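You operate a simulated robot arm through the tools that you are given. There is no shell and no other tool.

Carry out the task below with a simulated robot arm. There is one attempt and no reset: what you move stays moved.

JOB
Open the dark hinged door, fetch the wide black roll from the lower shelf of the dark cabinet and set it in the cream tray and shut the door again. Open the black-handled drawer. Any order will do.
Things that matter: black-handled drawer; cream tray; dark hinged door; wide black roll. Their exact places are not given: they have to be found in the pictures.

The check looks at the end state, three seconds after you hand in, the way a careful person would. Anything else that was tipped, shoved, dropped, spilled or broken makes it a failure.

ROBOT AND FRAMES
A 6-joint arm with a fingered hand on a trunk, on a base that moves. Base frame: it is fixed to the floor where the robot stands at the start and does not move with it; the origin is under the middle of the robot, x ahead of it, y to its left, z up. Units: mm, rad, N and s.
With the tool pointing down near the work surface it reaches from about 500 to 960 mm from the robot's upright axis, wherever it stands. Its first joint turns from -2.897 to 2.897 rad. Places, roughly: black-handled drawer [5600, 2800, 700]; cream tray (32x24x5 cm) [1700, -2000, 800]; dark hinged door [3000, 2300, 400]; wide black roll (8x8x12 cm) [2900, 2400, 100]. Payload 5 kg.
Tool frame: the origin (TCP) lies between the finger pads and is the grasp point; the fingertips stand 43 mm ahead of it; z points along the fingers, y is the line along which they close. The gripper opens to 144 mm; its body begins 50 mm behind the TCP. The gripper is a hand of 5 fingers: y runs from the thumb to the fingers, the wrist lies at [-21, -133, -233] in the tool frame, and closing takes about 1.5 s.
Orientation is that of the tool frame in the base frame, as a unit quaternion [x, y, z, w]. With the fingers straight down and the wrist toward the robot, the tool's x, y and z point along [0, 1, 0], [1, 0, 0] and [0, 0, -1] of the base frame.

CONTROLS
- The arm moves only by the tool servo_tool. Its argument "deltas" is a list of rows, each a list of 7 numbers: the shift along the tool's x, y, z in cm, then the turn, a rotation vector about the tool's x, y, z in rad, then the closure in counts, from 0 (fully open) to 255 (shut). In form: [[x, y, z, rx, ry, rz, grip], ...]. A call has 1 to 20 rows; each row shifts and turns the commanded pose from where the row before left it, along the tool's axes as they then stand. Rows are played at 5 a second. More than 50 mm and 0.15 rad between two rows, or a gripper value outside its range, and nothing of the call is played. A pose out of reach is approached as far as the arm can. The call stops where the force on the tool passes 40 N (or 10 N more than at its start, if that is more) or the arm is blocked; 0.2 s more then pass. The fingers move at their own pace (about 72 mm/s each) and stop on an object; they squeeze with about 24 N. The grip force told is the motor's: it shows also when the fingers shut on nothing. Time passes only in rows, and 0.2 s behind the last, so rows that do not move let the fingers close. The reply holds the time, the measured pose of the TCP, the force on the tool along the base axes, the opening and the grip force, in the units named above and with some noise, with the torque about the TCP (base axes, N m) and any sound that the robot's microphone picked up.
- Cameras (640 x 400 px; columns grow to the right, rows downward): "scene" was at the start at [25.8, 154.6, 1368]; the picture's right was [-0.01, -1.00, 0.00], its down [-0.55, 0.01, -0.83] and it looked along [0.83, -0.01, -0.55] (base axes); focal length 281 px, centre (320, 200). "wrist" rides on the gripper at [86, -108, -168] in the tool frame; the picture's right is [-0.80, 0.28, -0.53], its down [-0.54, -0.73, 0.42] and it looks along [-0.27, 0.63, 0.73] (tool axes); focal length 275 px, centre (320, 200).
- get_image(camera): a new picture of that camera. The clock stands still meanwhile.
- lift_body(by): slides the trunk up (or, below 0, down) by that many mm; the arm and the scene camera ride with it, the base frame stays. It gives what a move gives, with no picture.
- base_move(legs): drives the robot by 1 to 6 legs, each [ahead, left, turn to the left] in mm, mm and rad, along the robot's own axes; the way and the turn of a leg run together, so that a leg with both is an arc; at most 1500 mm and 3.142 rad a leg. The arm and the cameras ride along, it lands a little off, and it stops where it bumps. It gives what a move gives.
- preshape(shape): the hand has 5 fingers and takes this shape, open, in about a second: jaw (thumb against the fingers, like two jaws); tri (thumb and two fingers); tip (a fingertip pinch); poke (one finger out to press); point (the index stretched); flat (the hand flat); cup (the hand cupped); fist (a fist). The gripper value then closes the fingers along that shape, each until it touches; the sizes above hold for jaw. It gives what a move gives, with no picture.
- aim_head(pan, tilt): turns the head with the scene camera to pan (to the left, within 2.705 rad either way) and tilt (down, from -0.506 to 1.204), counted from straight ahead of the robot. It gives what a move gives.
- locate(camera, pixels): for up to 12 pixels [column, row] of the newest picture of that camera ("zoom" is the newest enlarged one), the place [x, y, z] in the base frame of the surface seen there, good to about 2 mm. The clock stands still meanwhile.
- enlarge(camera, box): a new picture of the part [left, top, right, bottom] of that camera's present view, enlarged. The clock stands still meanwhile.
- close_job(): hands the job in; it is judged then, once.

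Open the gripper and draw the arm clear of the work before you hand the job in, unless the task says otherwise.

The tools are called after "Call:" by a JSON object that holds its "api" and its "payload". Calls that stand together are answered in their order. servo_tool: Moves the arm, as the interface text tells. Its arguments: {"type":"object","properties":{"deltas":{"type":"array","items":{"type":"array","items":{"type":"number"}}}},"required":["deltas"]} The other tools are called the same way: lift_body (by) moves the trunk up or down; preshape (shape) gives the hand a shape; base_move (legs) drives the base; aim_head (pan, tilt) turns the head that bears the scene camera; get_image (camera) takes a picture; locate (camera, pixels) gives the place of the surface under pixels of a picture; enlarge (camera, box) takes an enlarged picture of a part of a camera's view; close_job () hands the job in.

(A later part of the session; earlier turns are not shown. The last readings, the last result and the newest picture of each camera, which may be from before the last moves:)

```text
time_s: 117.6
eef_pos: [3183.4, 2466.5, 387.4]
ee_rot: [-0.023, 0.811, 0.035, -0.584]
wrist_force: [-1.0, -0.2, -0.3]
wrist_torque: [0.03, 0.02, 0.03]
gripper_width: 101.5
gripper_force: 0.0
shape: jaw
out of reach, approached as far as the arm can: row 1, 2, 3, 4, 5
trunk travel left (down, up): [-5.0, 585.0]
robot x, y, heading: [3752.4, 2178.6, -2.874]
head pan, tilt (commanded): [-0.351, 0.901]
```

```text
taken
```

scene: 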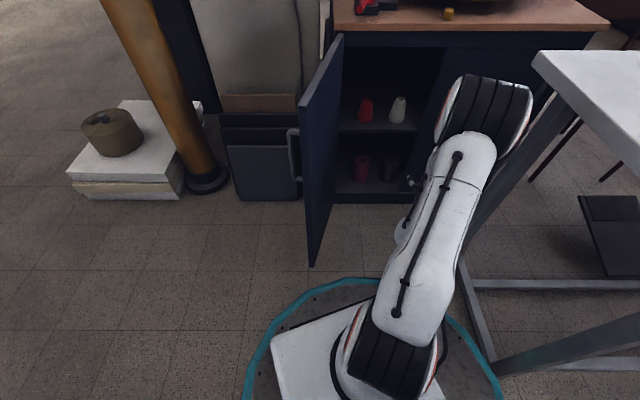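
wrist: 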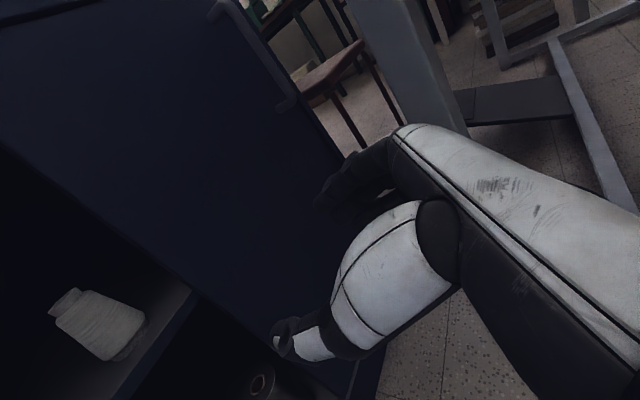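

It barely moved and went down instead, so a joint limit holds it. I locate the arm parts to see the configuration.

Call:
{"api": "locate", "payload": {"camera": "scene", "pixels": [[485, 90], [450, 110], [520, 110], [460, 150], [440, 220], [400, 310], [410, 215], [403, 232], [415, 182], [425, 250], [395, 350], [480, 145]]}}

Call:
{"api": "enlarge", "payload": {"camera": "scene", "box": [330, 60, 560, 300]}}

Call:
{"api": "get_image", "payload": {"camera": "wrist"}}

```text
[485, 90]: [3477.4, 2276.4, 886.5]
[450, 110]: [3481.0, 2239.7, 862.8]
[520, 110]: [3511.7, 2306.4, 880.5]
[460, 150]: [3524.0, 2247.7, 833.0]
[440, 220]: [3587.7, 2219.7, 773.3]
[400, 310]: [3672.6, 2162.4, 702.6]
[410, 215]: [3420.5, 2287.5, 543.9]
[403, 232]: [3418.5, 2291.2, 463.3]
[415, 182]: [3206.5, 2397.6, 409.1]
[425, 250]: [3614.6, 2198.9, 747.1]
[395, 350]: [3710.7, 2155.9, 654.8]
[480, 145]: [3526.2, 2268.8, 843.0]
```

```text
1.67 times, centred on (445, 180) of scene
```

zoom: 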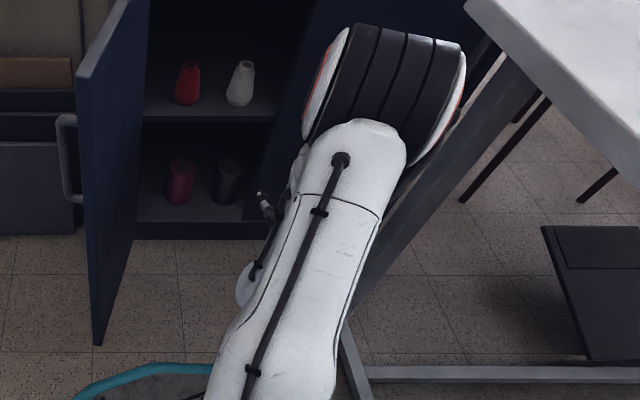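

```text
taken
```

wrist: 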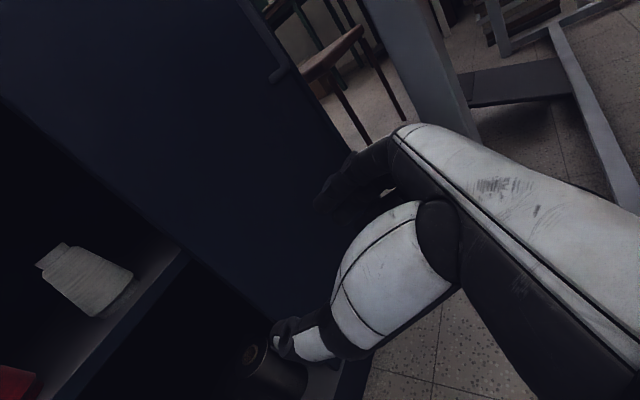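

The elbow is folded near its limit, so the robot stands too close for this pose. I back the base 140 mm in +x to let the arm unfold.

Call:
{"api": "base_move", "payload": {"legs": [[-135, 37, 0]]}}

Call:
{"api": "servo_tool", "payload": {"deltas": [[0, 0, 3, 0, 0, 0, 75], [0, 0, 3, 0, 0, 0, 75], [0, 0, 3, 0, 0, 0, 75], [0, 0, 0, 0, 0, 0, 75]]}}

```text
time_s: 118.9
eef_pos: [3325.5, 2467.7, 388.4]
ee_rot: [-0.022, 0.811, 0.034, -0.584]
wrist_force: [0.3, -0.5, -0.1]
wrist_torque: [-0.02, 0.0, -0.02]
gripper_width: 101.5
gripper_force: 0.0
shape: jaw
trunk travel left (down, up): [-5.0, 585.0]
robot x, y, heading: [3896.5, 2180.9, -2.869]
head pan, tilt (commanded): [-0.351, 0.901]
```

```text
time_s: 119.9
eef_pos: [3273.0, 2497.2, 348.1]
ee_rot: [-0.03, 0.809, 0.03, -0.586]
wrist_force: [0.0, 0.2, -0.3]
wrist_torque: [0.01, -0.01, 0.04]
gripper_width: 102.0
gripper_force: 0.0
shape: jaw
out of reach, approached as far as the arm can: row 1, 2, 3
trunk travel left (down, up): [-5.0, 585.0]
robot x, y, heading: [3897.0, 2178.3, -2.865]
head pan, tilt (commanded): [-0.351, 0.901]
```

The hand sits at radius 701 at the robot's right. I turn the base by +0.23 rad so the hand comes in front of the opening, then extend it radially outward.

Call:
{"api": "base_move", "payload": {"legs": [[0, 0, 0.23]]}}

Call:
{"api": "get_image", "payload": {"camera": "scene"}}

```text
time_s: 121.1
eef_pos: [3216.6, 2344.6, 348.3]
ee_rot: [-0.124, 0.8, -0.038, -0.586]
wrist_force: [0.1, 0.5, -0.2]
wrist_torque: [0.0, 0.0, -0.01]
gripper_width: 101.6
gripper_force: 0.0
shape: jaw
trunk travel left (down, up): [-5.0, 585.0]
robot x, y, heading: [3896.9, 2180.2, -2.631]
head pan, tilt (commanded): [-0.351, 0.901]
```

```text
taken
```

scene: 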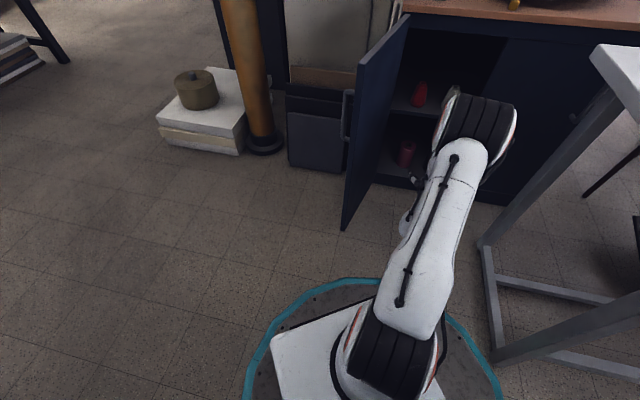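

The hand is now in front of the opening at (3217, 2345, 348). I extend it radially outward in small steps and watch the reach report.

Call:
{"api": "servo_tool", "payload": {"deltas": [[0.72, 1.39, 2.56, 0, 0, 0, 75], [0.72, 1.39, 2.56, 0, 0, 0, 75], [0.72, 1.39, 2.56, 0, 0, 0, 75], [0, 0, 0, 0, 0, 0, 75]]}}

```text
time_s: 122.1
eef_pos: [3151.5, 2386.8, 342.7]
ee_rot: [-0.129, 0.798, -0.042, -0.588]
wrist_force: [0.5, -0.8, -0.3]
wrist_torque: [0.03, 0.03, -0.01]
gripper_width: 101.8
gripper_force: 0.1
shape: jaw
out of reach, approached as far as the arm can: row 1, 2, 3
trunk travel left (down, up): [-5.0, 585.0]
robot x, y, heading: [3898.1, 2180.9, -2.632]
head pan, tilt (commanded): [-0.351, 0.901]
```

It slides along some limit. I test turning the hand clockwise (about its up axis) by 0.3 rad, toward the wanted azimuth.

Call:
{"api": "servo_tool", "payload": {"deltas": [[0, 0, 0, -0.1, 0, 0, 75], [0, 0, 0, -0.1, 0, 0, 75], [0, 0, 0, -0.1, 0, 0, 75], [0, 0, 0, 0, 0, 0, 75]]}}

```text
time_s: 123.1
eef_pos: [3173.3, 2409.5, 334.9]
ee_rot: [-0.113, 0.793, -0.011, -0.599]
wrist_force: [0.3, -0.2, 0.4]
wrist_torque: [-0.02, -0.03, 0.01]
gripper_width: 101.7
gripper_force: 0.2
shape: jaw
out of reach, approached as far as the arm can: row 1, 2, 3
trunk travel left (down, up): [-5.0, 585.0]
robot x, y, heading: [3895.1, 2177.2, -2.635]
head pan, tilt (commanded): [-0.351, 0.901]
```

The arm is in a bad wrist branch in this direction. I fold the hand back down to vertical while raising the wrist by 250 mm, to re-approach in the same way as for the handle.

Call:
{"api": "servo_tool", "payload": {"deltas": [[-0.53, 0, -0.63, 0, -0.125, 0, 75], [-0.64, 0, -0.93, 0, -0.125, 0, 75], [-0.79, 0, -1.21, 0, -0.125, 0, 75], [-0.96, 0, -1.46, 0, -0.125, 0, 75], [-1.17, 0, -1.7, 0, -0.125, 0, 75], [-1.41, 0, -1.9, 0, -0.125, 0, 75], [-1.66, 0, -2.08, 0, -0.125, 0, 75], [-1.94, 0, -2.22, 0, -0.125, 0, 75], [-2.24, 0, -2.32, 0, -0.125, 0, 75], [-2.54, 0, -2.39, 0, -0.125, 0, 75], [0, 0, 0, 0, 0, 0, 75]]}}

Call:
{"api": "get_image", "payload": {"camera": "scene"}}

```text
time_s: 125.5
eef_pos: [3569.4, 2617.6, 340.8]
ee_rot: [-0.137, 0.982, 0.032, -0.122]
wrist_force: [-4.7, -0.3, 1.1]
wrist_torque: [0.02, -0.55, -0.07]
gripper_width: 101.9
gripper_force: 0.1
shape: jaw
out of reach, approached as far as the arm can: row 1, 2, 3, 4, 5, 6, 7, 8, 9, 10
trunk travel left (down, up): [-5.0, 585.0]
robot x, y, heading: [3899.7, 2180.1, -2.636]
head pan, tilt (commanded): [-0.351, 0.901]
```

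```text
taken
```

scene: 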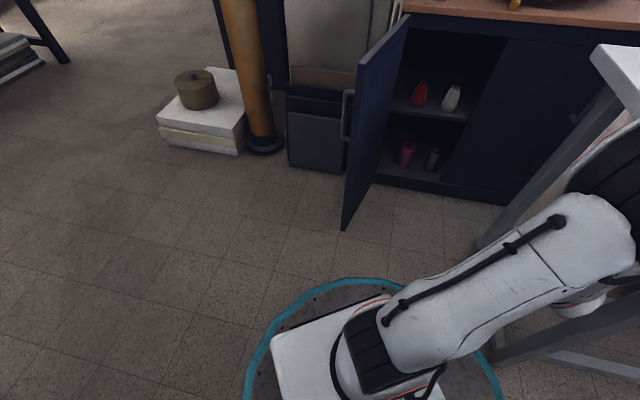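

The arm drifted to (3569, 2618, 341), under the white table's edge, with a slight contact force of 5 N. I look through the wrist camera before doing anything.

Call:
{"api": "get_image", "payload": {"camera": "wrist"}}

Call:
{"api": "aim_head", "payload": {"pan": -0.95, "tilt": 0.9}}

Call:
{"api": "get_image", "payload": {"camera": "scene"}}

```text
taken
```

wrist: 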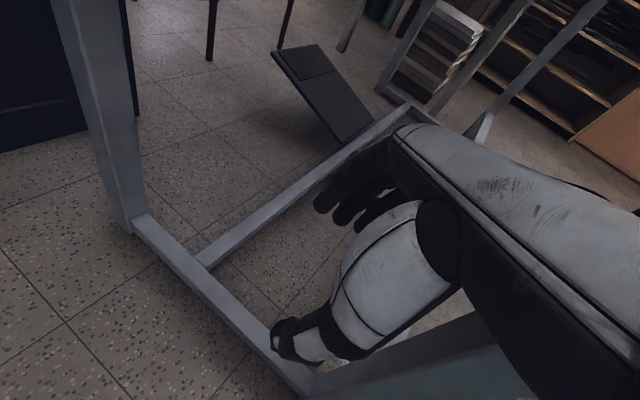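

```text
time_s: 126.5
eef_pos: [3570.0, 2617.5, 341.2]
ee_rot: [-0.137, 0.982, 0.031, -0.122]
wrist_force: [-4.9, -0.1, 1.6]
wrist_torque: [-0.02, -0.68, -0.09]
gripper_width: 101.4
gripper_force: 0.1
shape: jaw
trunk travel left (down, up): [-5.0, 585.0]
robot x, y, heading: [3897.0, 2179.8, -2.635]
head pan, tilt (commanded): [-0.949, 0.901]
```

```text
taken
```

scene: 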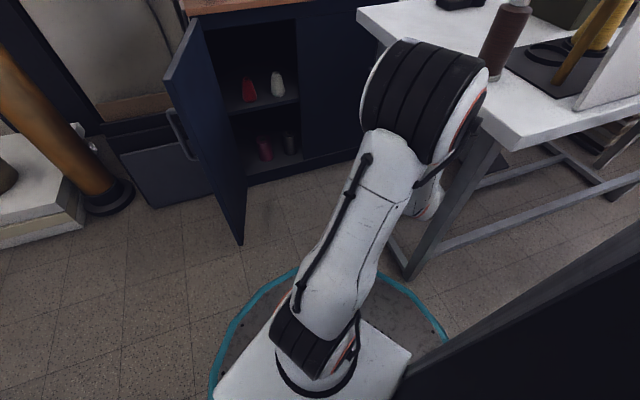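

The wrist is lightly touching the white table's front leg. I drive the base away from the table (−150 mm in y, −20 mm in x), which frees the arm without relying on its joints.

Call:
{"api": "base_move", "payload": {"legs": [[90, 122, 0]]}}

Call:
{"api": "get_image", "payload": {"camera": "scene"}}

```text
time_s: 127.9
eef_pos: [3548.1, 2465.7, 340.8]
ee_rot: [-0.139, 0.982, 0.031, -0.122]
wrist_force: [0.2, 0.1, -0.3]
wrist_torque: [-0.02, 0.02, 0.02]
gripper_width: 101.5
gripper_force: 0.0
shape: jaw
trunk travel left (down, up): [-5.0, 585.0]
robot x, y, heading: [3878.5, 2029.8, -2.629]
head pan, tilt (commanded): [-0.949, 0.901]
```

```text
taken
```

scene: 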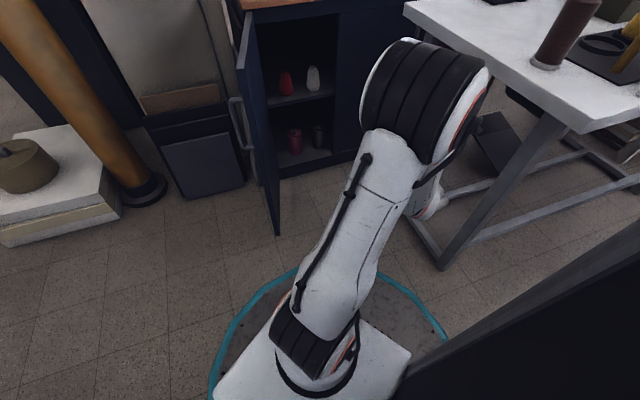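

The contact is gone. I verify that the white table has not been shifted by locating its leg foot (442,262) and top corner (408,10).

Call:
{"api": "locate", "payload": {"camera": "scene", "pixels": [[442, 262], [408, 10], [410, 5], [450, 40], [500, 85], [560, 118], [585, 128], [425, 60], [470, 70], [430, 195], [415, 215], [360, 100]]}}

```text
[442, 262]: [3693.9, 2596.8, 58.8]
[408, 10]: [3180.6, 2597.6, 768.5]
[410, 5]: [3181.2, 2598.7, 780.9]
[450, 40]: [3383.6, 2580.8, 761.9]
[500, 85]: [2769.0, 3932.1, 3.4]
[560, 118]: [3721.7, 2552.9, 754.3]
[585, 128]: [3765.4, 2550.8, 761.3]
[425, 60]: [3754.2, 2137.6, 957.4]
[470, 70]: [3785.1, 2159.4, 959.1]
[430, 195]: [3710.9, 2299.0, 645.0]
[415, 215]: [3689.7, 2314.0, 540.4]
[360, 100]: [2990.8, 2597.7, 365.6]
```

The table has not moved. The arm is again in a home-like, pointing-down pose, so I turn the base +0.66 rad so the arm points to the cabinet (az ≈165°), and shift +120 mm in y.

Call:
{"api": "base_move", "payload": {"legs": [[0, 0, 0.66], [-111, -47, 0]]}}

Call:
{"api": "aim_head", "payload": {"pan": -1.2, "tilt": 0.85}}

Call:
{"api": "get_image", "payload": {"camera": "scene"}}

```text
time_s: 130.9
eef_pos: [3353.4, 2298.6, 341.4]
ee_rot: [-0.446, 0.886, -0.01, -0.125]
wrist_force: [0.5, 0.8, 0.2]
wrist_torque: [0.01, 0.03, -0.01]
gripper_width: 101.5
gripper_force: 0.2
shape: jaw
trunk travel left (down, up): [-5.0, 585.0]
robot x, y, heading: [3881.4, 2152.9, -1.977]
head pan, tilt (commanded): [-0.949, 0.901]
```

```text
time_s: 131.7
eef_pos: [3352.7, 2299.8, 341.7]
ee_rot: [-0.446, 0.886, -0.01, -0.125]
wrist_force: [-0.4, 0.1, -0.1]
wrist_torque: [0.0, -0.02, 0.02]
gripper_width: 101.9
gripper_force: 0.0
shape: jaw
trunk travel left (down, up): [-5.0, 585.0]
robot x, y, heading: [3880.1, 2153.4, -1.978]
head pan, tilt (commanded): [-1.201, 0.85]
```

```text
taken
```

scene: 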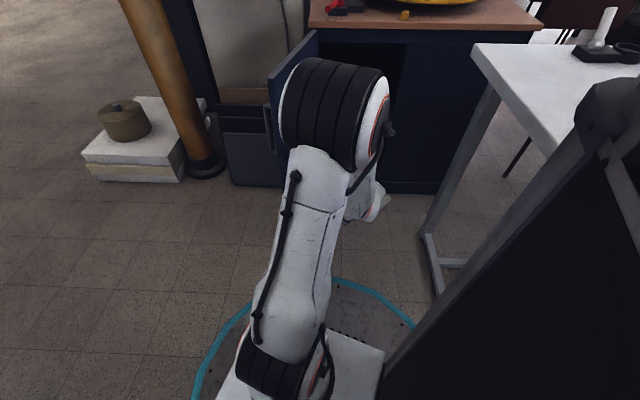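

The arm points at the opening. I straighten the hand to vertical with the yaw used before the handle approach and raise it by 140 mm.

Call:
{"api": "servo_tool", "payload": {"deltas": [[0.7, 0.3, -3.4, 0.0132, -0.0619, 0.0884, 75], [0.5, 0.2, -3.45, 0.0132, -0.0619, 0.0884, 75], [0.3, 0.1, -3.5, 0.0132, -0.0619, 0.0884, 75], [0.1, 0, -3.5, 0.0132, -0.0619, 0.0884, 75], [0, 0, 0, 0, 0, 0, 75]]}}

```text
time_s: 132.9
eef_pos: [3408.7, 2357.0, 450.8]
ee_rot: [-0.321, 0.947, -0.01, -0.028]
wrist_force: [0.1, -0.9, -0.2]
wrist_torque: [-0.01, 0.02, -0.04]
gripper_width: 101.9
gripper_force: 0.2
shape: jaw
out of reach, approached as far as the arm can: row 1, 2, 3
trunk travel left (down, up): [-5.0, 585.0]
robot x, y, heading: [3877.5, 2149.5, -1.976]
head pan, tilt (commanded): [-1.201, 0.85]
```

The arm is slightly too folded at this radius. I move the hand outward to about (3320, 2330, 480).

Call:
{"api": "servo_tool", "payload": {"deltas": [[2.18, 0.82, -0.75, 0, 0, 0.02, 75], [2.18, 0.82, -0.75, 0, 0, 0.02, 75], [2.18, 0.82, -0.75, 0, 0, 0.02, 75], [2.18, 0.82, -0.75, 0, 0, 0.02, 75], [0, 0, 0, 0, 0, 0, 75]]}}

```text
time_s: 134.1
eef_pos: [3317.4, 2332.5, 481.6]
ee_rot: [-0.283, 0.959, -0.011, -0.027]
wrist_force: [0.1, -0.6, 0.9]
wrist_torque: [-0.01, 0.0, -0.01]
gripper_width: 102.0
gripper_force: 0.0
shape: jaw
trunk travel left (down, up): [-5.0, 585.0]
robot x, y, heading: [3878.2, 2148.9, -1.981]
head pan, tilt (commanded): [-1.201, 0.85]
```

No limit now at (3317, 2333, 482). I pitch the hand up toward horizontal as before, in two halves, to check for limits halfway.

Call:
{"api": "servo_tool", "payload": {"deltas": [[3.06, 0.71, 1.48, 0, 0.1309, 0, 75], [2.8, 0.71, 1.46, 0, 0.1309, 0, 75], [2.55, 0.71, 1.42, 0, 0.1309, 0, 75], [2.31, 0.71, 1.34, 0, 0.1309, 0, 75], [2.08, 0.71, 1.23, 0, 0.1309, 0, 75], [1.87, 0.71, 1.09, 0, 0.1309, 0, 75], [0, 0, 0, 0, 0, 0, 75]]}}

```text
time_s: 135.7
eef_pos: [3198.0, 2304.8, 456.2]
ee_rot: [-0.257, 0.918, -0.069, -0.294]
wrist_force: [-0.9, -0.6, 0.1]
wrist_torque: [0.04, 0.0, -0.02]
gripper_width: 101.9
gripper_force: 0.1
shape: jaw
out of reach, approached as far as the arm can: row 4, 5, 6
trunk travel left (down, up): [-5.0, 585.0]
robot x, y, heading: [3881.6, 2151.0, -1.981]
head pan, tilt (commanded): [-1.201, 0.85]
```

As in the first approach there is a stretch around mid-pitch that the arm passes with difficulty. I continue pitching with small moves.

Call:
{"api": "servo_tool", "payload": {"deltas": [[1.41, 0.53, 0.62, 0, 0.12, 0, 75], [1.33, 0.53, 0.78, 0, 0.12, 0, 75], [1.22, 0.53, 0.94, 0, 0.12, 0, 75], [1.1, 0.53, 1.08, 0, 0.12, 0, 75], [0.96, 0.53, 1.2, 0, 0.12, 0, 75], [0, 0, 0, 0, 0, 0, 75]]}}

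Call:
{"api": "get_image", "payload": {"camera": "scene"}}

```text
time_s: 137.1
eef_pos: [3118.8, 2288.1, 471.9]
ee_rot: [-0.226, 0.789, -0.142, -0.552]
wrist_force: [0.0, -0.1, 0.4]
wrist_torque: [-0.04, 0.0, 0.03]
gripper_width: 101.6
gripper_force: 0.1
shape: jaw
trunk travel left (down, up): [-5.0, 585.0]
robot x, y, heading: [3878.5, 2149.7, -1.983]
head pan, tilt (commanded): [-1.201, 0.85]
```

```text
taken
```

scene: 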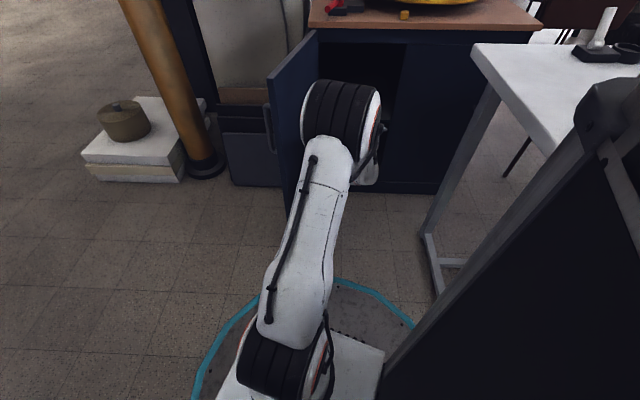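

This went through without limits: the hand is 20° below horizontal at (3119, 2288, 472). Now I yaw it clockwise 0.7 rad to point to azimuth 170°, moving outward.

Call:
{"api": "servo_tool", "payload": {"deltas": [[0.14, 2.49, 0.63, -0.109, -0.003, 0.0405, 75], [0.13, 2.2, 0.6, -0.109, -0.003, 0.0405, 75], [0.12, 1.92, 0.55, -0.109, -0.003, 0.0405, 75], [0.08, 1.65, 0.47, -0.109, -0.003, 0.0405, 75], [0.04, 1.42, 0.35, -0.109, -0.003, 0.0405, 75], [-0.01, 1.18, 0.21, -0.109, -0.003, 0.0405, 75], [0, 0, 0, 0, 0, 0, 75]]}}

Call:
{"api": "get_image", "payload": {"camera": "scene"}}

Call:
{"api": "get_image", "payload": {"camera": "wrist"}}

```text
time_s: 138.7
eef_pos: [3062.8, 2381.2, 469.9]
ee_rot: [0.057, 0.82, 0.056, -0.567]
wrist_force: [0.1, 0.0, -0.7]
wrist_torque: [-0.01, 0.0, 0.0]
gripper_width: 101.6
gripper_force: 0.1
shape: jaw
trunk travel left (down, up): [-5.0, 585.0]
robot x, y, heading: [3880.2, 2150.4, -1.976]
head pan, tilt (commanded): [-1.201, 0.85]
```

```text
taken
```

scene: 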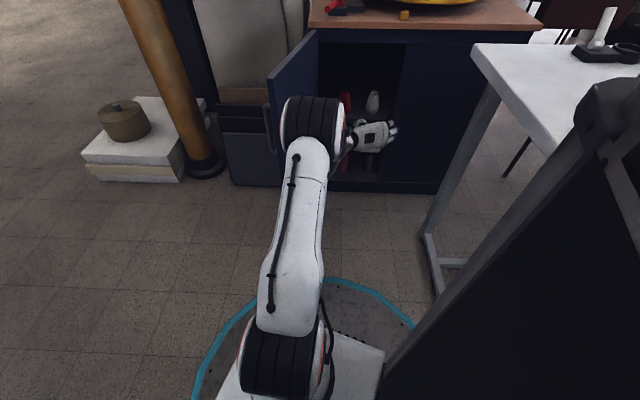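

```text
taken
```

wrist: 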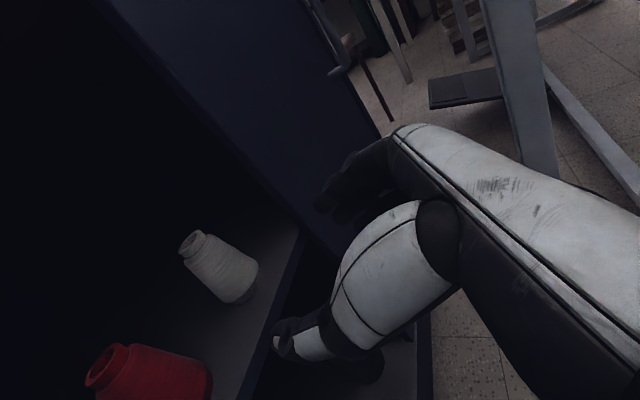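

The pose is reached exactly, hand facing the opening with thumb left. I lower it straight down by 150 mm first.

Call:
{"api": "servo_tool", "payload": {"deltas": [[-2.81, -0.08, 1.05, 0, 0, 0, 75], [-2.81, -0.08, 1.05, 0, 0, 0, 75], [-2.81, -0.08, 1.05, 0, 0, 0, 75], [-2.81, -0.08, 1.05, 0, 0, 0, 75], [-2.81, -0.08, 1.05, 0, 0, 0, 75], [0, 0, 0, 0, 0, 0, 75]]}}

Call:
{"api": "get_image", "payload": {"camera": "wrist"}}

```text
time_s: 140.1
eef_pos: [3062.1, 2382.9, 319.1]
ee_rot: [0.057, 0.82, 0.056, -0.567]
wrist_force: [-1.3, -0.3, 0.4]
wrist_torque: [-0.02, -0.01, -0.02]
gripper_width: 101.8
gripper_force: 0.0
shape: jaw
trunk travel left (down, up): [-5.0, 585.0]
robot x, y, heading: [3879.7, 2147.3, -1.975]
head pan, tilt (commanded): [-1.201, 0.85]
```

```text
taken
```

wrist: 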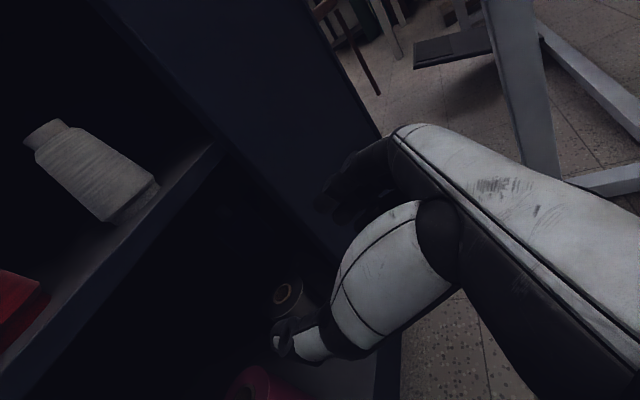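

The lowering works. The wrist camera sees the black roll's top at (287,295) and the red roll at (262,385); I enlarge and measure them.

Call:
{"api": "enlarge", "payload": {"camera": "wrist", "box": [200, 240, 360, 400]}}

Call:
{"api": "locate", "payload": {"camera": "wrist", "pixels": [[276, 300], [300, 285], [275, 285], [310, 300], [287, 278], [295, 310], [240, 390], [270, 375], [290, 385], [265, 398], [330, 230], [345, 265]]}}

```text
2.50 times, centred on (280, 320) of wrist
```

zoom: 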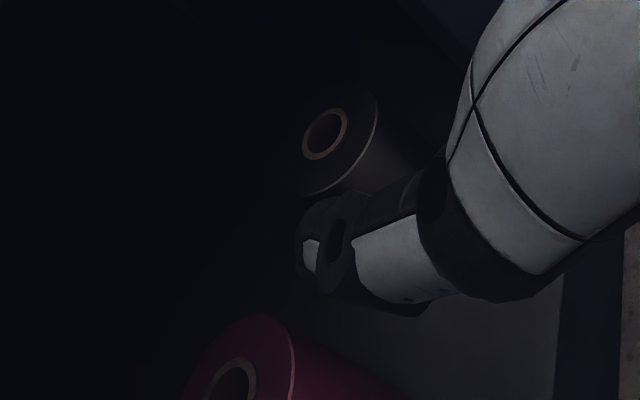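

```text
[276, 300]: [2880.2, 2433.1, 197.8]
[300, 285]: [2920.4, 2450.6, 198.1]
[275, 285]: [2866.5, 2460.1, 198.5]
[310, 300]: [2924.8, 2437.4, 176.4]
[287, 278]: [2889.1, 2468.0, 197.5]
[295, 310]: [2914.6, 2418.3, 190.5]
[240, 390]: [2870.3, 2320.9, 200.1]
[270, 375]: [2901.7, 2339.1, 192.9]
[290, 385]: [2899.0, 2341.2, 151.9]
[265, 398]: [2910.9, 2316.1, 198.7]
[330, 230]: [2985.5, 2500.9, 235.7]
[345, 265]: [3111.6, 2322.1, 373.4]
```

I locate the black roll's core ring around (325,134) and its rim, and the red roll's rim and ring, in the zoom.

Call:
{"api": "locate", "payload": {"camera": "zoom", "pixels": [[325, 110], [346, 122], [325, 158], [304, 146], [372, 110], [368, 130], [350, 170], [320, 192], [270, 320], [250, 362], [212, 380], [290, 350]]}}

Call:
{"api": "locate", "payload": {"camera": "zoom", "pixels": [[380, 125], [385, 150], [395, 170], [285, 345], [300, 360], [340, 370], [380, 385], [376, 100], [365, 90], [340, 88], [255, 325], [200, 385]]}}

```text
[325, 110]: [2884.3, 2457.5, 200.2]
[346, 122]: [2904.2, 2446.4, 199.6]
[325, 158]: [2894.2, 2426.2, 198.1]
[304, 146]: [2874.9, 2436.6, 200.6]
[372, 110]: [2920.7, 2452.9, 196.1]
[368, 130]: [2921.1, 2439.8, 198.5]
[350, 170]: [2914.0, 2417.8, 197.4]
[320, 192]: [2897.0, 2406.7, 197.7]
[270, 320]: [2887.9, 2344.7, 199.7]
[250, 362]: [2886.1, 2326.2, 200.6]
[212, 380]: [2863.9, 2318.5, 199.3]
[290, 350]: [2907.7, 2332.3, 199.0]
```

```text
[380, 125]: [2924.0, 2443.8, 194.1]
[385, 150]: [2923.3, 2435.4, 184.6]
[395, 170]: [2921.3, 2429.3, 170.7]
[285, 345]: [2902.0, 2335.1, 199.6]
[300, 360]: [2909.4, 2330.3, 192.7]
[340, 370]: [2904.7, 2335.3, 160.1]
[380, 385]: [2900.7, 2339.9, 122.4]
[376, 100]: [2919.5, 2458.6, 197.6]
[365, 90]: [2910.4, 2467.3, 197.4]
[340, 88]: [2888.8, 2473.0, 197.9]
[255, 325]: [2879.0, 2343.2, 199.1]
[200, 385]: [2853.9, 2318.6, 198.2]
```

The black roll's axis is at about (2885, 2440), radius 40, z 81–199; the red roll at (2872, 2308), radius 40; the panel edge at y≈2480. I go down to z≈155 on the diagonal approach line, at (3060, 2354).

Call:
{"api": "servo_tool", "payload": {"deltas": [[-2.56, -0.557, 0.915, 0, 0, 0, 75], [-2.56, -0.557, 0.915, 0, 0, 0, 75], [-2.56, -0.557, 0.915, 0, 0, 0, 75], [-2.56, -0.557, 0.915, 0, 0, 0, 75], [-2.56, -0.557, 0.915, 0, 0, 0, 75], [-2.56, -0.557, 0.915, 0, 0, 0, 75], [0, 0, 0, 0, 0, 0, 75]]}}

Call:
{"api": "get_image", "payload": {"camera": "wrist"}}

Call:
{"api": "get_image", "payload": {"camera": "scene"}}

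```text
time_s: 141.7
eef_pos: [3059.8, 2352.6, 151.9]
ee_rot: [0.056, 0.82, 0.056, -0.567]
wrist_force: [0.0, 0.3, 0.1]
wrist_torque: [0.0, 0.0, 0.02]
gripper_width: 101.5
gripper_force: 0.0
shape: jaw
trunk travel left (down, up): [-5.0, 585.0]
robot x, y, heading: [3876.5, 2155.3, -1.986]
head pan, tilt (commanded): [-1.201, 0.85]
```

```text
taken
```

wrist: 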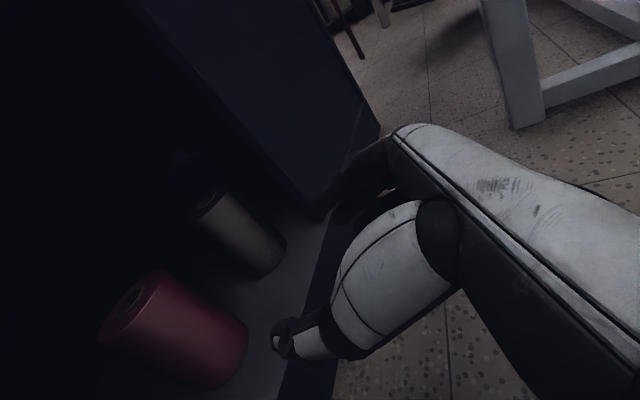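

```text
taken
```

scene: 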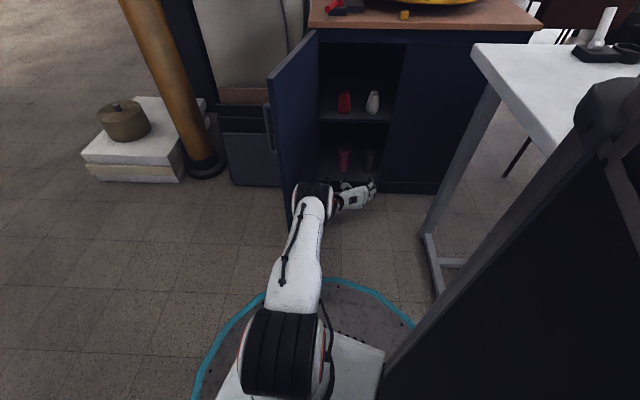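

The hand is at (3060, 2353, 152) facing both rolls. I enlarge the view of the black roll and panel edge and measure them once more at this close range.

Call:
{"api": "enlarge", "payload": {"camera": "wrist", "box": [90, 90, 350, 390]}}

Call:
{"api": "locate", "payload": {"camera": "wrist", "pixels": [[300, 190], [305, 205], [290, 175], [270, 150], [310, 180], [325, 160], [240, 235], [270, 255], [225, 215], [255, 225], [200, 330], [230, 320]]}}

```text
1.33 times, centred on (220, 240) of wrist
```

zoom: 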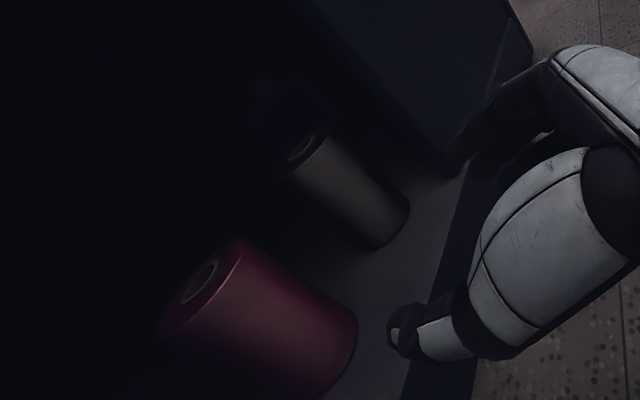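

```text
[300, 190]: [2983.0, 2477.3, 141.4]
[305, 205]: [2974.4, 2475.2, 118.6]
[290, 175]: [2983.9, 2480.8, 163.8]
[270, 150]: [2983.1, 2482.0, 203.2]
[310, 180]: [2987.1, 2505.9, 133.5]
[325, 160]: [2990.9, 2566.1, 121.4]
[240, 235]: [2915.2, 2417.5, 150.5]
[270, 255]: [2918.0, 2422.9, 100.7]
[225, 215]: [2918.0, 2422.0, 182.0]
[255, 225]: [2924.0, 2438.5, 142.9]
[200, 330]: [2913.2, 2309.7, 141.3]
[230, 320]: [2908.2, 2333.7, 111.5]
```

The panel edge lies at y≈2476, so I use a bit more diagonal (azimuth 160°). I turn the hand 0.175 rad clockwise and pull back 70 mm, then bring the base 100 mm closer for reach.

Call:
{"api": "servo_tool", "payload": {"deltas": [[-1.23, 0.55, -3.23, -0.082, -0.0025, 0.0305, 75], [-1.23, 0.3, -3.23, -0.082, -0.0025, 0.0305, 75], [0, 0, 0, 0, 0, 0, 75]]}}

Call:
{"api": "base_move", "payload": {"legs": [[40, -92, 0]]}}

```text
time_s: 142.5
eef_pos: [3128.2, 2348.0, 152.7]
ee_rot: [0.127, 0.812, 0.107, -0.56]
wrist_force: [-0.5, -0.2, 1.3]
wrist_torque: [-0.02, -0.01, 0.0]
gripper_width: 101.8
gripper_force: 0.1
shape: jaw
trunk travel left (down, up): [-5.0, 585.0]
robot x, y, heading: [3881.4, 2151.5, -1.98]
head pan, tilt (commanded): [-1.201, 0.85]
```

```text
time_s: 143.8
eef_pos: [3039.6, 2362.8, 143.8]
ee_rot: [0.136, 0.815, 0.112, -0.553]
wrist_force: [0.4, 0.1, 0.5]
wrist_torque: [0.0, -0.01, 0.0]
gripper_width: 101.6
gripper_force: 0.1
shape: jaw
trunk travel left (down, up): [-5.0, 585.0]
robot x, y, heading: [3785.1, 2156.8, -1.984]
head pan, tilt (commanded): [-1.201, 0.85]
stopped in leg 1: the robot was blocked; the commanded pose is now the measured one
```

The base was stopped early: the forearm at about (3204, 2158) is probably touching the open door. I look at the scene.

Call:
{"api": "aim_head", "payload": {"pan": -1.1, "tilt": 0.8}}

Call:
{"api": "get_image", "payload": {"camera": "scene"}}

Call:
{"api": "get_image", "payload": {"camera": "wrist"}}

```text
time_s: 144.4
eef_pos: [3039.9, 2362.2, 143.8]
ee_rot: [0.135, 0.815, 0.112, -0.552]
wrist_force: [0.4, -0.3, 0.0]
wrist_torque: [0.0, 0.03, -0.02]
gripper_width: 101.6
gripper_force: 0.0
shape: jaw
trunk travel left (down, up): [-5.0, 585.0]
robot x, y, heading: [3783.3, 2151.4, -1.989]
head pan, tilt (commanded): [-1.1, 0.799]
```

```text
taken
```

scene: 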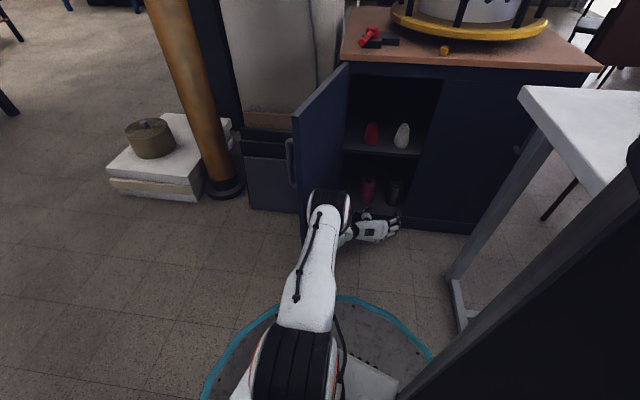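

```text
taken
```

wrist: 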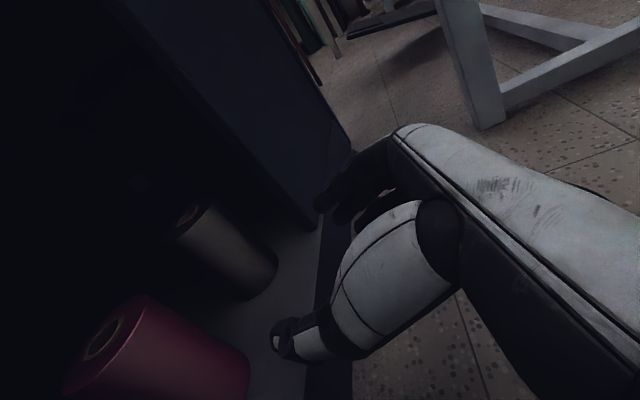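

The elbow joint (330,205) is right beside the door. I locate the elbow and the door's edge to see the contact.

Call:
{"api": "locate", "payload": {"camera": "scene", "pixels": [[315, 205], [330, 195], [345, 205], [308, 200], [300, 215], [298, 118], [345, 68], [320, 93], [302, 190], [320, 230], [310, 300], [345, 235]]}}

Call:
{"api": "enlarge", "payload": {"camera": "scene", "box": [270, 60, 430, 270]}}

```text
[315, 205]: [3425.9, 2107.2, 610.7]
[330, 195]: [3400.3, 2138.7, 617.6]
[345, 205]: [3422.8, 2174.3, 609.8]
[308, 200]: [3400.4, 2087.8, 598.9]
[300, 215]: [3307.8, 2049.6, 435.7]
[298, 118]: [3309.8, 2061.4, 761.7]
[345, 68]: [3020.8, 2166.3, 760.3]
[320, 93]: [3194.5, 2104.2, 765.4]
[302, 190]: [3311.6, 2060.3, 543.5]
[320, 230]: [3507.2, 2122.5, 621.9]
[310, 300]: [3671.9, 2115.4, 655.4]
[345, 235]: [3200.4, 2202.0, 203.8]
```

```text
1.90 times, centred on (350, 165) of scene
```

zoom: 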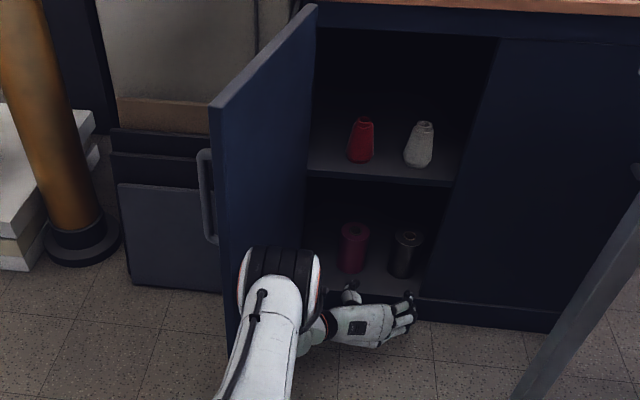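

The elbow (about 3400, 2130, 560) is against the door's end at (3310, 2060). I move the base to the right of the door line: +60 mm in x and +80 mm in y.

Call:
{"api": "base_move", "payload": {"legs": [[-97, 22, 0]]}}

Call:
{"api": "get_image", "payload": {"camera": "scene"}}

```text
time_s: 145.6
eef_pos: [3100.1, 2442.9, 144.3]
ee_rot: [0.134, 0.816, 0.11, -0.552]
wrist_force: [1.2, 0.0, 0.2]
wrist_torque: [0.02, -0.03, 0.02]
gripper_width: 101.6
gripper_force: 0.0
shape: jaw
trunk travel left (down, up): [-5.0, 585.0]
robot x, y, heading: [3841.9, 2233.1, -1.987]
head pan, tilt (commanded): [-1.1, 0.799]
```

```text
taken
```

scene: 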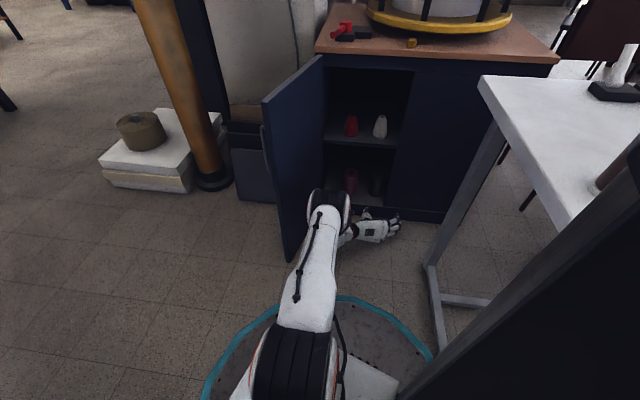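

The base is now in line with the opening. I shift the hand back to y≈2363, then drive the base 60 mm forward toward the cabinet.

Call:
{"api": "servo_tool", "payload": {"deltas": [[0, -2.49, -0.99, 0, 0, 0, 75], [0, -2.49, -0.99, 0, 0, 0, 75], [0, -2.49, -0.99, 0, 0, 0, 75], [0, 0, 0, 0, 0, 0, 75]]}}

Call:
{"api": "base_move", "payload": {"legs": [[26, -58, 0]]}}

```text
time_s: 146.6
eef_pos: [3100.4, 2362.8, 156.6]
ee_rot: [0.134, 0.815, 0.112, -0.552]
wrist_force: [0.3, 0.8, -0.3]
wrist_torque: [-0.02, 0.01, 0.02]
gripper_width: 101.8
gripper_force: 0.2
shape: jaw
trunk travel left (down, up): [-5.0, 585.0]
robot x, y, heading: [3839.5, 2234.8, -1.985]
head pan, tilt (commanded): [-1.1, 0.799]
```

```text
time_s: 147.6
eef_pos: [3036.0, 2363.4, 155.4]
ee_rot: [0.133, 0.815, 0.11, -0.553]
wrist_force: [0.5, 0.5, 0.9]
wrist_torque: [0.03, 0.01, 0.0]
gripper_width: 101.7
gripper_force: 0.1
shape: jaw
trunk travel left (down, up): [-5.0, 585.0]
robot x, y, heading: [3773.6, 2233.0, -1.983]
head pan, tilt (commanded): [-1.1, 0.799]
```

The hand is at (3036, 2363, 155), on the way in. I move onto the diagonal line and advance to about 100 mm before the grasp point, then look.

Call:
{"api": "servo_tool", "payload": {"deltas": [[0.78, -0.83, 1.93, 0, 0, 0, 75], [0.875, 0.5, 2.285, 0, 0, 0, 75], [0.875, 0.5, 2.285, 0, 0, 0, 75], [0, 0, 0, 0, 0, 0, 75]]}}

Call:
{"api": "get_image", "payload": {"camera": "wrist"}}

Call:
{"api": "enlarge", "payload": {"camera": "scene", "box": [270, 60, 430, 270]}}

```text
time_s: 148.6
eef_pos: [2969.5, 2385.6, 154.9]
ee_rot: [0.133, 0.815, 0.109, -0.553]
wrist_force: [-0.1, -0.1, -0.6]
wrist_torque: [-0.02, -0.01, -0.05]
gripper_width: 101.3
gripper_force: 0.1
shape: jaw
trunk travel left (down, up): [-5.0, 585.0]
robot x, y, heading: [3776.3, 2235.7, -1.974]
head pan, tilt (commanded): [-1.1, 0.799]
```

```text
taken
```

wrist: 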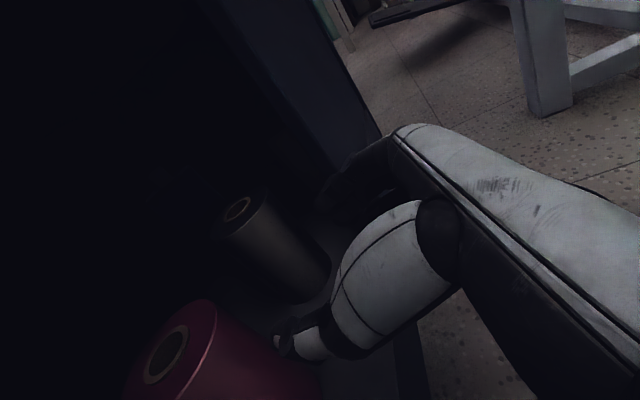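

```text
1.90 times, centred on (350, 165) of scene
```

zoom: 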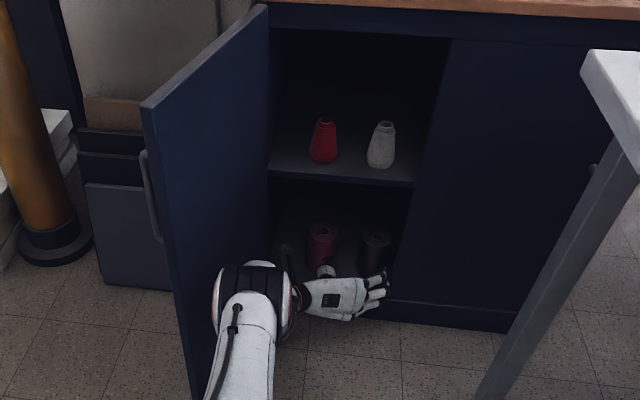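

On track at (2969, 2386, 155), forces zero. I advance 50 mm more along the diagonal.

Call:
{"api": "servo_tool", "payload": {"deltas": [[0.9, 0.7, 2.3, 0, 0, 0, 75], [0.9, 0.65, 2.3, 0, 0, 0, 75], [0, 0, 0, 0, 0, 0, 75]]}}

Call:
{"api": "get_image", "payload": {"camera": "wrist"}}

Call:
{"api": "enlarge", "payload": {"camera": "wrist", "box": [120, 130, 400, 400]}}

```text
time_s: 149.1
eef_pos: [2934.2, 2395.7, 152.7]
ee_rot: [0.128, 0.817, 0.104, -0.552]
wrist_force: [0.8, -11.9, -1.7]
wrist_torque: [-0.25, 0.06, -0.57]
gripper_width: 98.0
gripper_force: 0.1
shape: jaw
trunk travel left (down, up): [-5.0, 585.0]
robot x, y, heading: [3773.9, 2235.4, -1.974]
head pan, tilt (commanded): [-1.1, 0.799]
stopped in row 2: the force on the tool passed its limit at 86 N (the readings are from after the stop); the commanded pose is now the measured one
```

```text
taken
```

wrist: 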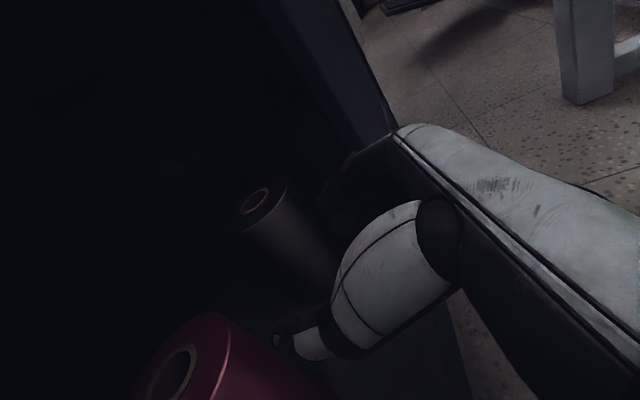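

```text
1.48 times, centred on (260, 265) of wrist
```

zoom: 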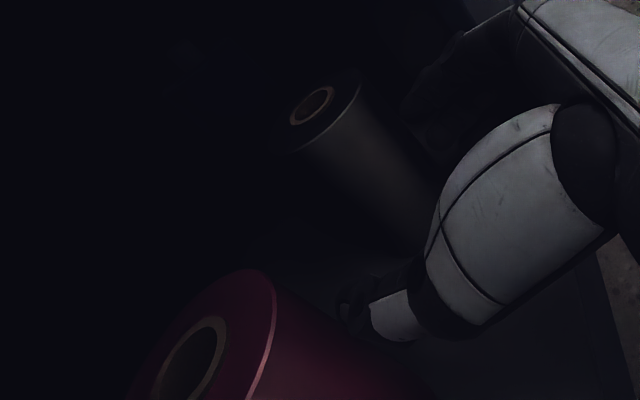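

The fingers' outer side touched something on the +y side (force −12 N in y), most likely the panel edge. I look at it closely from the scene camera.

Call:
{"api": "enlarge", "payload": {"camera": "scene", "box": [330, 140, 400, 230]}}

Call:
{"api": "enlarge", "payload": {"camera": "wrist", "box": [290, 90, 430, 250]}}

```text
4.44 times, centred on (365, 185) of scene
```

zoom: 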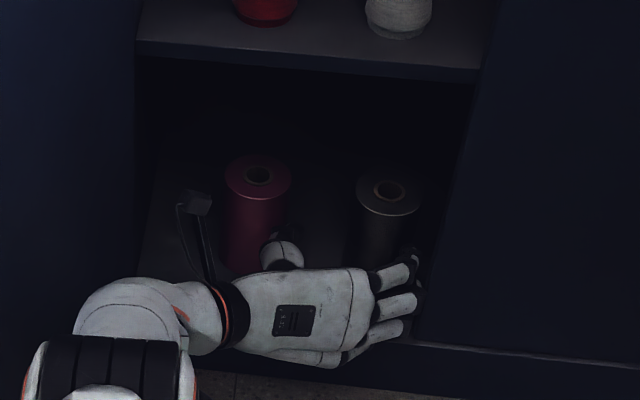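

```text
2.50 times, centred on (360, 170) of wrist
```

zoom: 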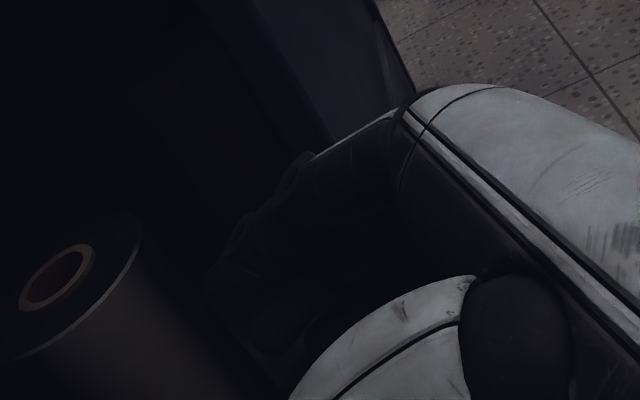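

The fingertips (zoom 412,262 and 418,285) are at the panel's edge. I locate the fingertips, knuckles and panel edge.

Call:
{"api": "enlarge", "payload": {"camera": "scene", "box": [330, 140, 400, 230]}}

Call:
{"api": "locate", "payload": {"camera": "zoom", "pixels": [[408, 258], [418, 285], [408, 305], [402, 325], [385, 280], [395, 300], [370, 285], [355, 310], [450, 240], [440, 270], [415, 345], [430, 200]]}}

Call:
{"api": "locate", "payload": {"camera": "zoom", "pixels": [[380, 355], [360, 330], [345, 290], [300, 265], [285, 250], [280, 235], [240, 300], [330, 355], [390, 190], [258, 175], [370, 350], [425, 250]]}}

```text
4.44 times, centred on (365, 185) of scene
```

zoom: 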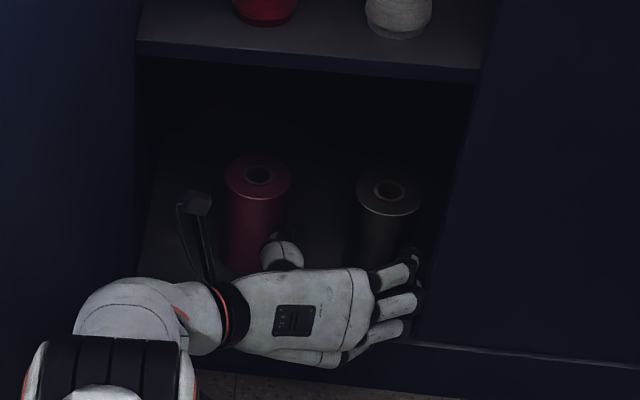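

```text
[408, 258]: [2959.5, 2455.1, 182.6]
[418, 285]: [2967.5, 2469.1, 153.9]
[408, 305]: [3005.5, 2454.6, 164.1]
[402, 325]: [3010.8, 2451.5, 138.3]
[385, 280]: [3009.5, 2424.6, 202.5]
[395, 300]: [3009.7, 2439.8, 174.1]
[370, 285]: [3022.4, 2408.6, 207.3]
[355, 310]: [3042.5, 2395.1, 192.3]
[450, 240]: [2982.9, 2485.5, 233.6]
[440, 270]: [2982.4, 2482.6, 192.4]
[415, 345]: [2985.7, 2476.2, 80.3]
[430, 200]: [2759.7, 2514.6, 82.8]
```

```text
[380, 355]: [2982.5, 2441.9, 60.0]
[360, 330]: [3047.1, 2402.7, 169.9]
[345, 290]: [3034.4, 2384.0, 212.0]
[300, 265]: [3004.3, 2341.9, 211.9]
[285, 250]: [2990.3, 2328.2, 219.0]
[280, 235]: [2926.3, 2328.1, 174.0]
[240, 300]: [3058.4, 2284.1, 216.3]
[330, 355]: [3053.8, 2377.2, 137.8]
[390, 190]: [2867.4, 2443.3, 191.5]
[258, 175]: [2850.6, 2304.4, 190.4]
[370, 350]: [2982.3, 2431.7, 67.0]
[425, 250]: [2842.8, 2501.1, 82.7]
```

The fingers' middle joints bulge out to about 80 mm, so they hit the panel edge. I back out along the same line by 100 mm; then I'll nudge the roll deeper and to the right with one outstretched finger, where there is room to grasp it.

Call:
{"api": "servo_tool", "payload": {"deltas": [[-0.875, -0.6, -2.285, 0, 0, 0, 75], [-0.875, -0.5, -2.285, 0, 0, 0, 75], [-0.875, -0.5, -2.285, 0, 0, 0, 75], [-0.875, -0.5, -2.285, 0, 0, 0, 75], [0, 0, 0, 0, 0, 0, 75]]}}

Call:
{"api": "preshape", "payload": {"shape": "point"}}

Call:
{"api": "get_image", "payload": {"camera": "wrist"}}

Call:
{"api": "enlarge", "payload": {"camera": "scene", "box": [320, 130, 420, 250]}}

```text
time_s: 150.3
eef_pos: [3024.1, 2371.3, 153.7]
ee_rot: [0.142, 0.814, 0.113, -0.552]
wrist_force: [0.3, -0.5, 0.2]
wrist_torque: [-0.01, 0.05, -0.01]
gripper_width: 101.2
gripper_force: 0.1
shape: jaw
trunk travel left (down, up): [-5.0, 585.0]
robot x, y, heading: [3775.7, 2237.4, -1.99]
head pan, tilt (commanded): [-1.1, 0.799]
```

```text
time_s: 151.2
eef_pos: [3025.5, 2371.6, 153.3]
ee_rot: [0.143, 0.814, 0.114, -0.551]
wrist_force: [-0.4, -0.1, 0.1]
wrist_torque: [0.01, 0.01, 0.03]
gripper_width: 136.5
gripper_force: 0.2
shape: point
trunk travel left (down, up): [-5.0, 585.0]
robot x, y, heading: [3773.6, 2236.3, -1.986]
head pan, tilt (commanded): [-1.1, 0.799]
```

```text
taken
```

wrist: 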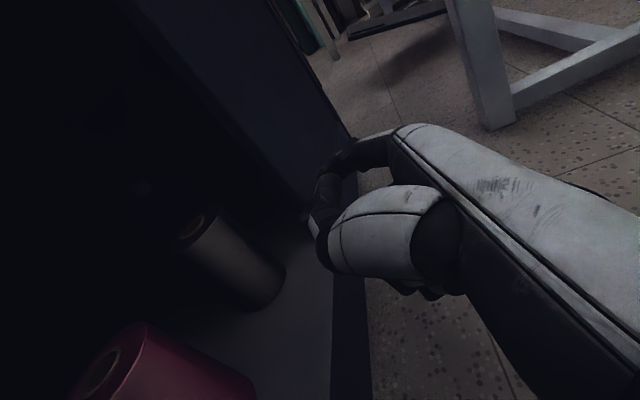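

```text
3.33 times, centred on (370, 190) of scene
```

zoom: 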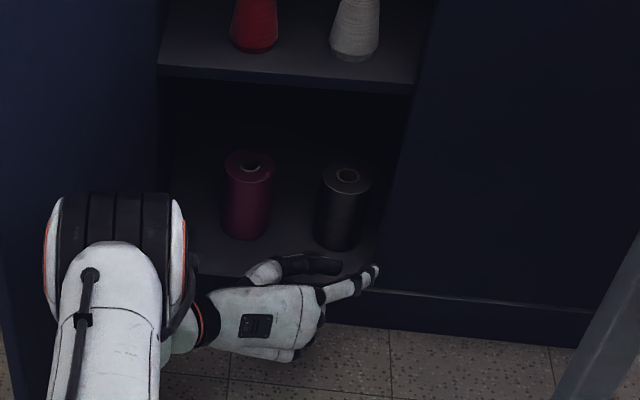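

In 'point' shape the index finger (tip at zoom 377,270) stretches along the hand's axis, to the right. I locate its tip and base.

Call:
{"api": "locate", "payload": {"camera": "zoom", "pixels": [[376, 270], [370, 277], [350, 287], [325, 293], [338, 262], [310, 258], [270, 268], [300, 310], [290, 350], [345, 175], [345, 245], [250, 165]]}}

```text
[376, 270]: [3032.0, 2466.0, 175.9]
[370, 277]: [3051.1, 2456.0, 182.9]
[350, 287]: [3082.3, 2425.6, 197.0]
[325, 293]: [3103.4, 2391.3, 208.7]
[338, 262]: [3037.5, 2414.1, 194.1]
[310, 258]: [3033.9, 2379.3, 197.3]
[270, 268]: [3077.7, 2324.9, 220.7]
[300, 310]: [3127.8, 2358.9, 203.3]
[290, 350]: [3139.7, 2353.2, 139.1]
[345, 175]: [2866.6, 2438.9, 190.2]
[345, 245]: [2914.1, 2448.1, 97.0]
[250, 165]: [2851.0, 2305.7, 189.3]
```

The index tip lies at about (29, 91, 18) mm in the tool frame. I turn the hand to azimuth 185° and 35° down so the index points at the roll, low on its front, staying outside the opening for now.

Call:
{"api": "servo_tool", "payload": {"deltas": [[-1.54, -0.81, -0.71, 0.1033, -0.0563, -0.0477, 0], [-1.52, -0.95, -0.5, 0.1033, -0.0563, -0.0477, 0], [-1.48, -1.07, -0.28, 0.1033, -0.0563, -0.0477, 0], [-1.44, -1.17, -0.08, 0.1033, -0.0563, -0.0477, 0], [0, 0, 0, 0, 0, 0, 0]]}}

Call:
{"api": "get_image", "payload": {"camera": "wrist"}}

Call:
{"api": "enlarge", "payload": {"camera": "scene", "box": [320, 130, 420, 250]}}

```text
time_s: 152.4
eef_pos: [3054.4, 2302.0, 106.2]
ee_rot: [-0.055, 0.886, -0.026, -0.459]
wrist_force: [-0.3, 0.7, 0.0]
wrist_torque: [-0.02, -0.01, 0.01]
gripper_width: 136.1
gripper_force: 0.1
shape: point
trunk travel left (down, up): [-5.0, 585.0]
robot x, y, heading: [3777.1, 2235.4, -1.98]
head pan, tilt (commanded): [-1.1, 0.799]
```

```text
taken
```

wrist: 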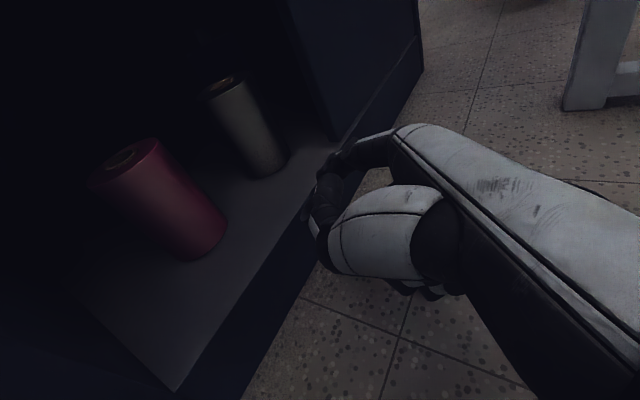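

```text
3.33 times, centred on (370, 190) of scene
```

zoom: 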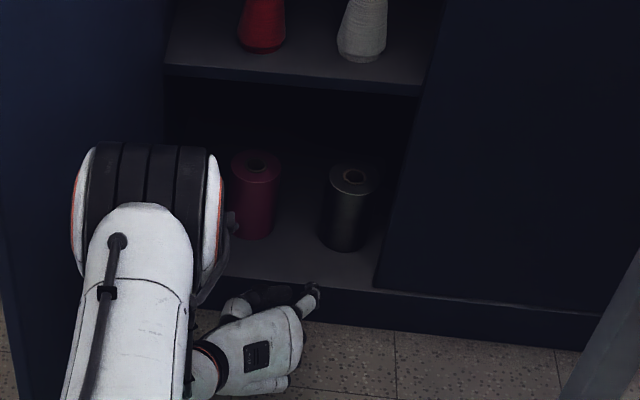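

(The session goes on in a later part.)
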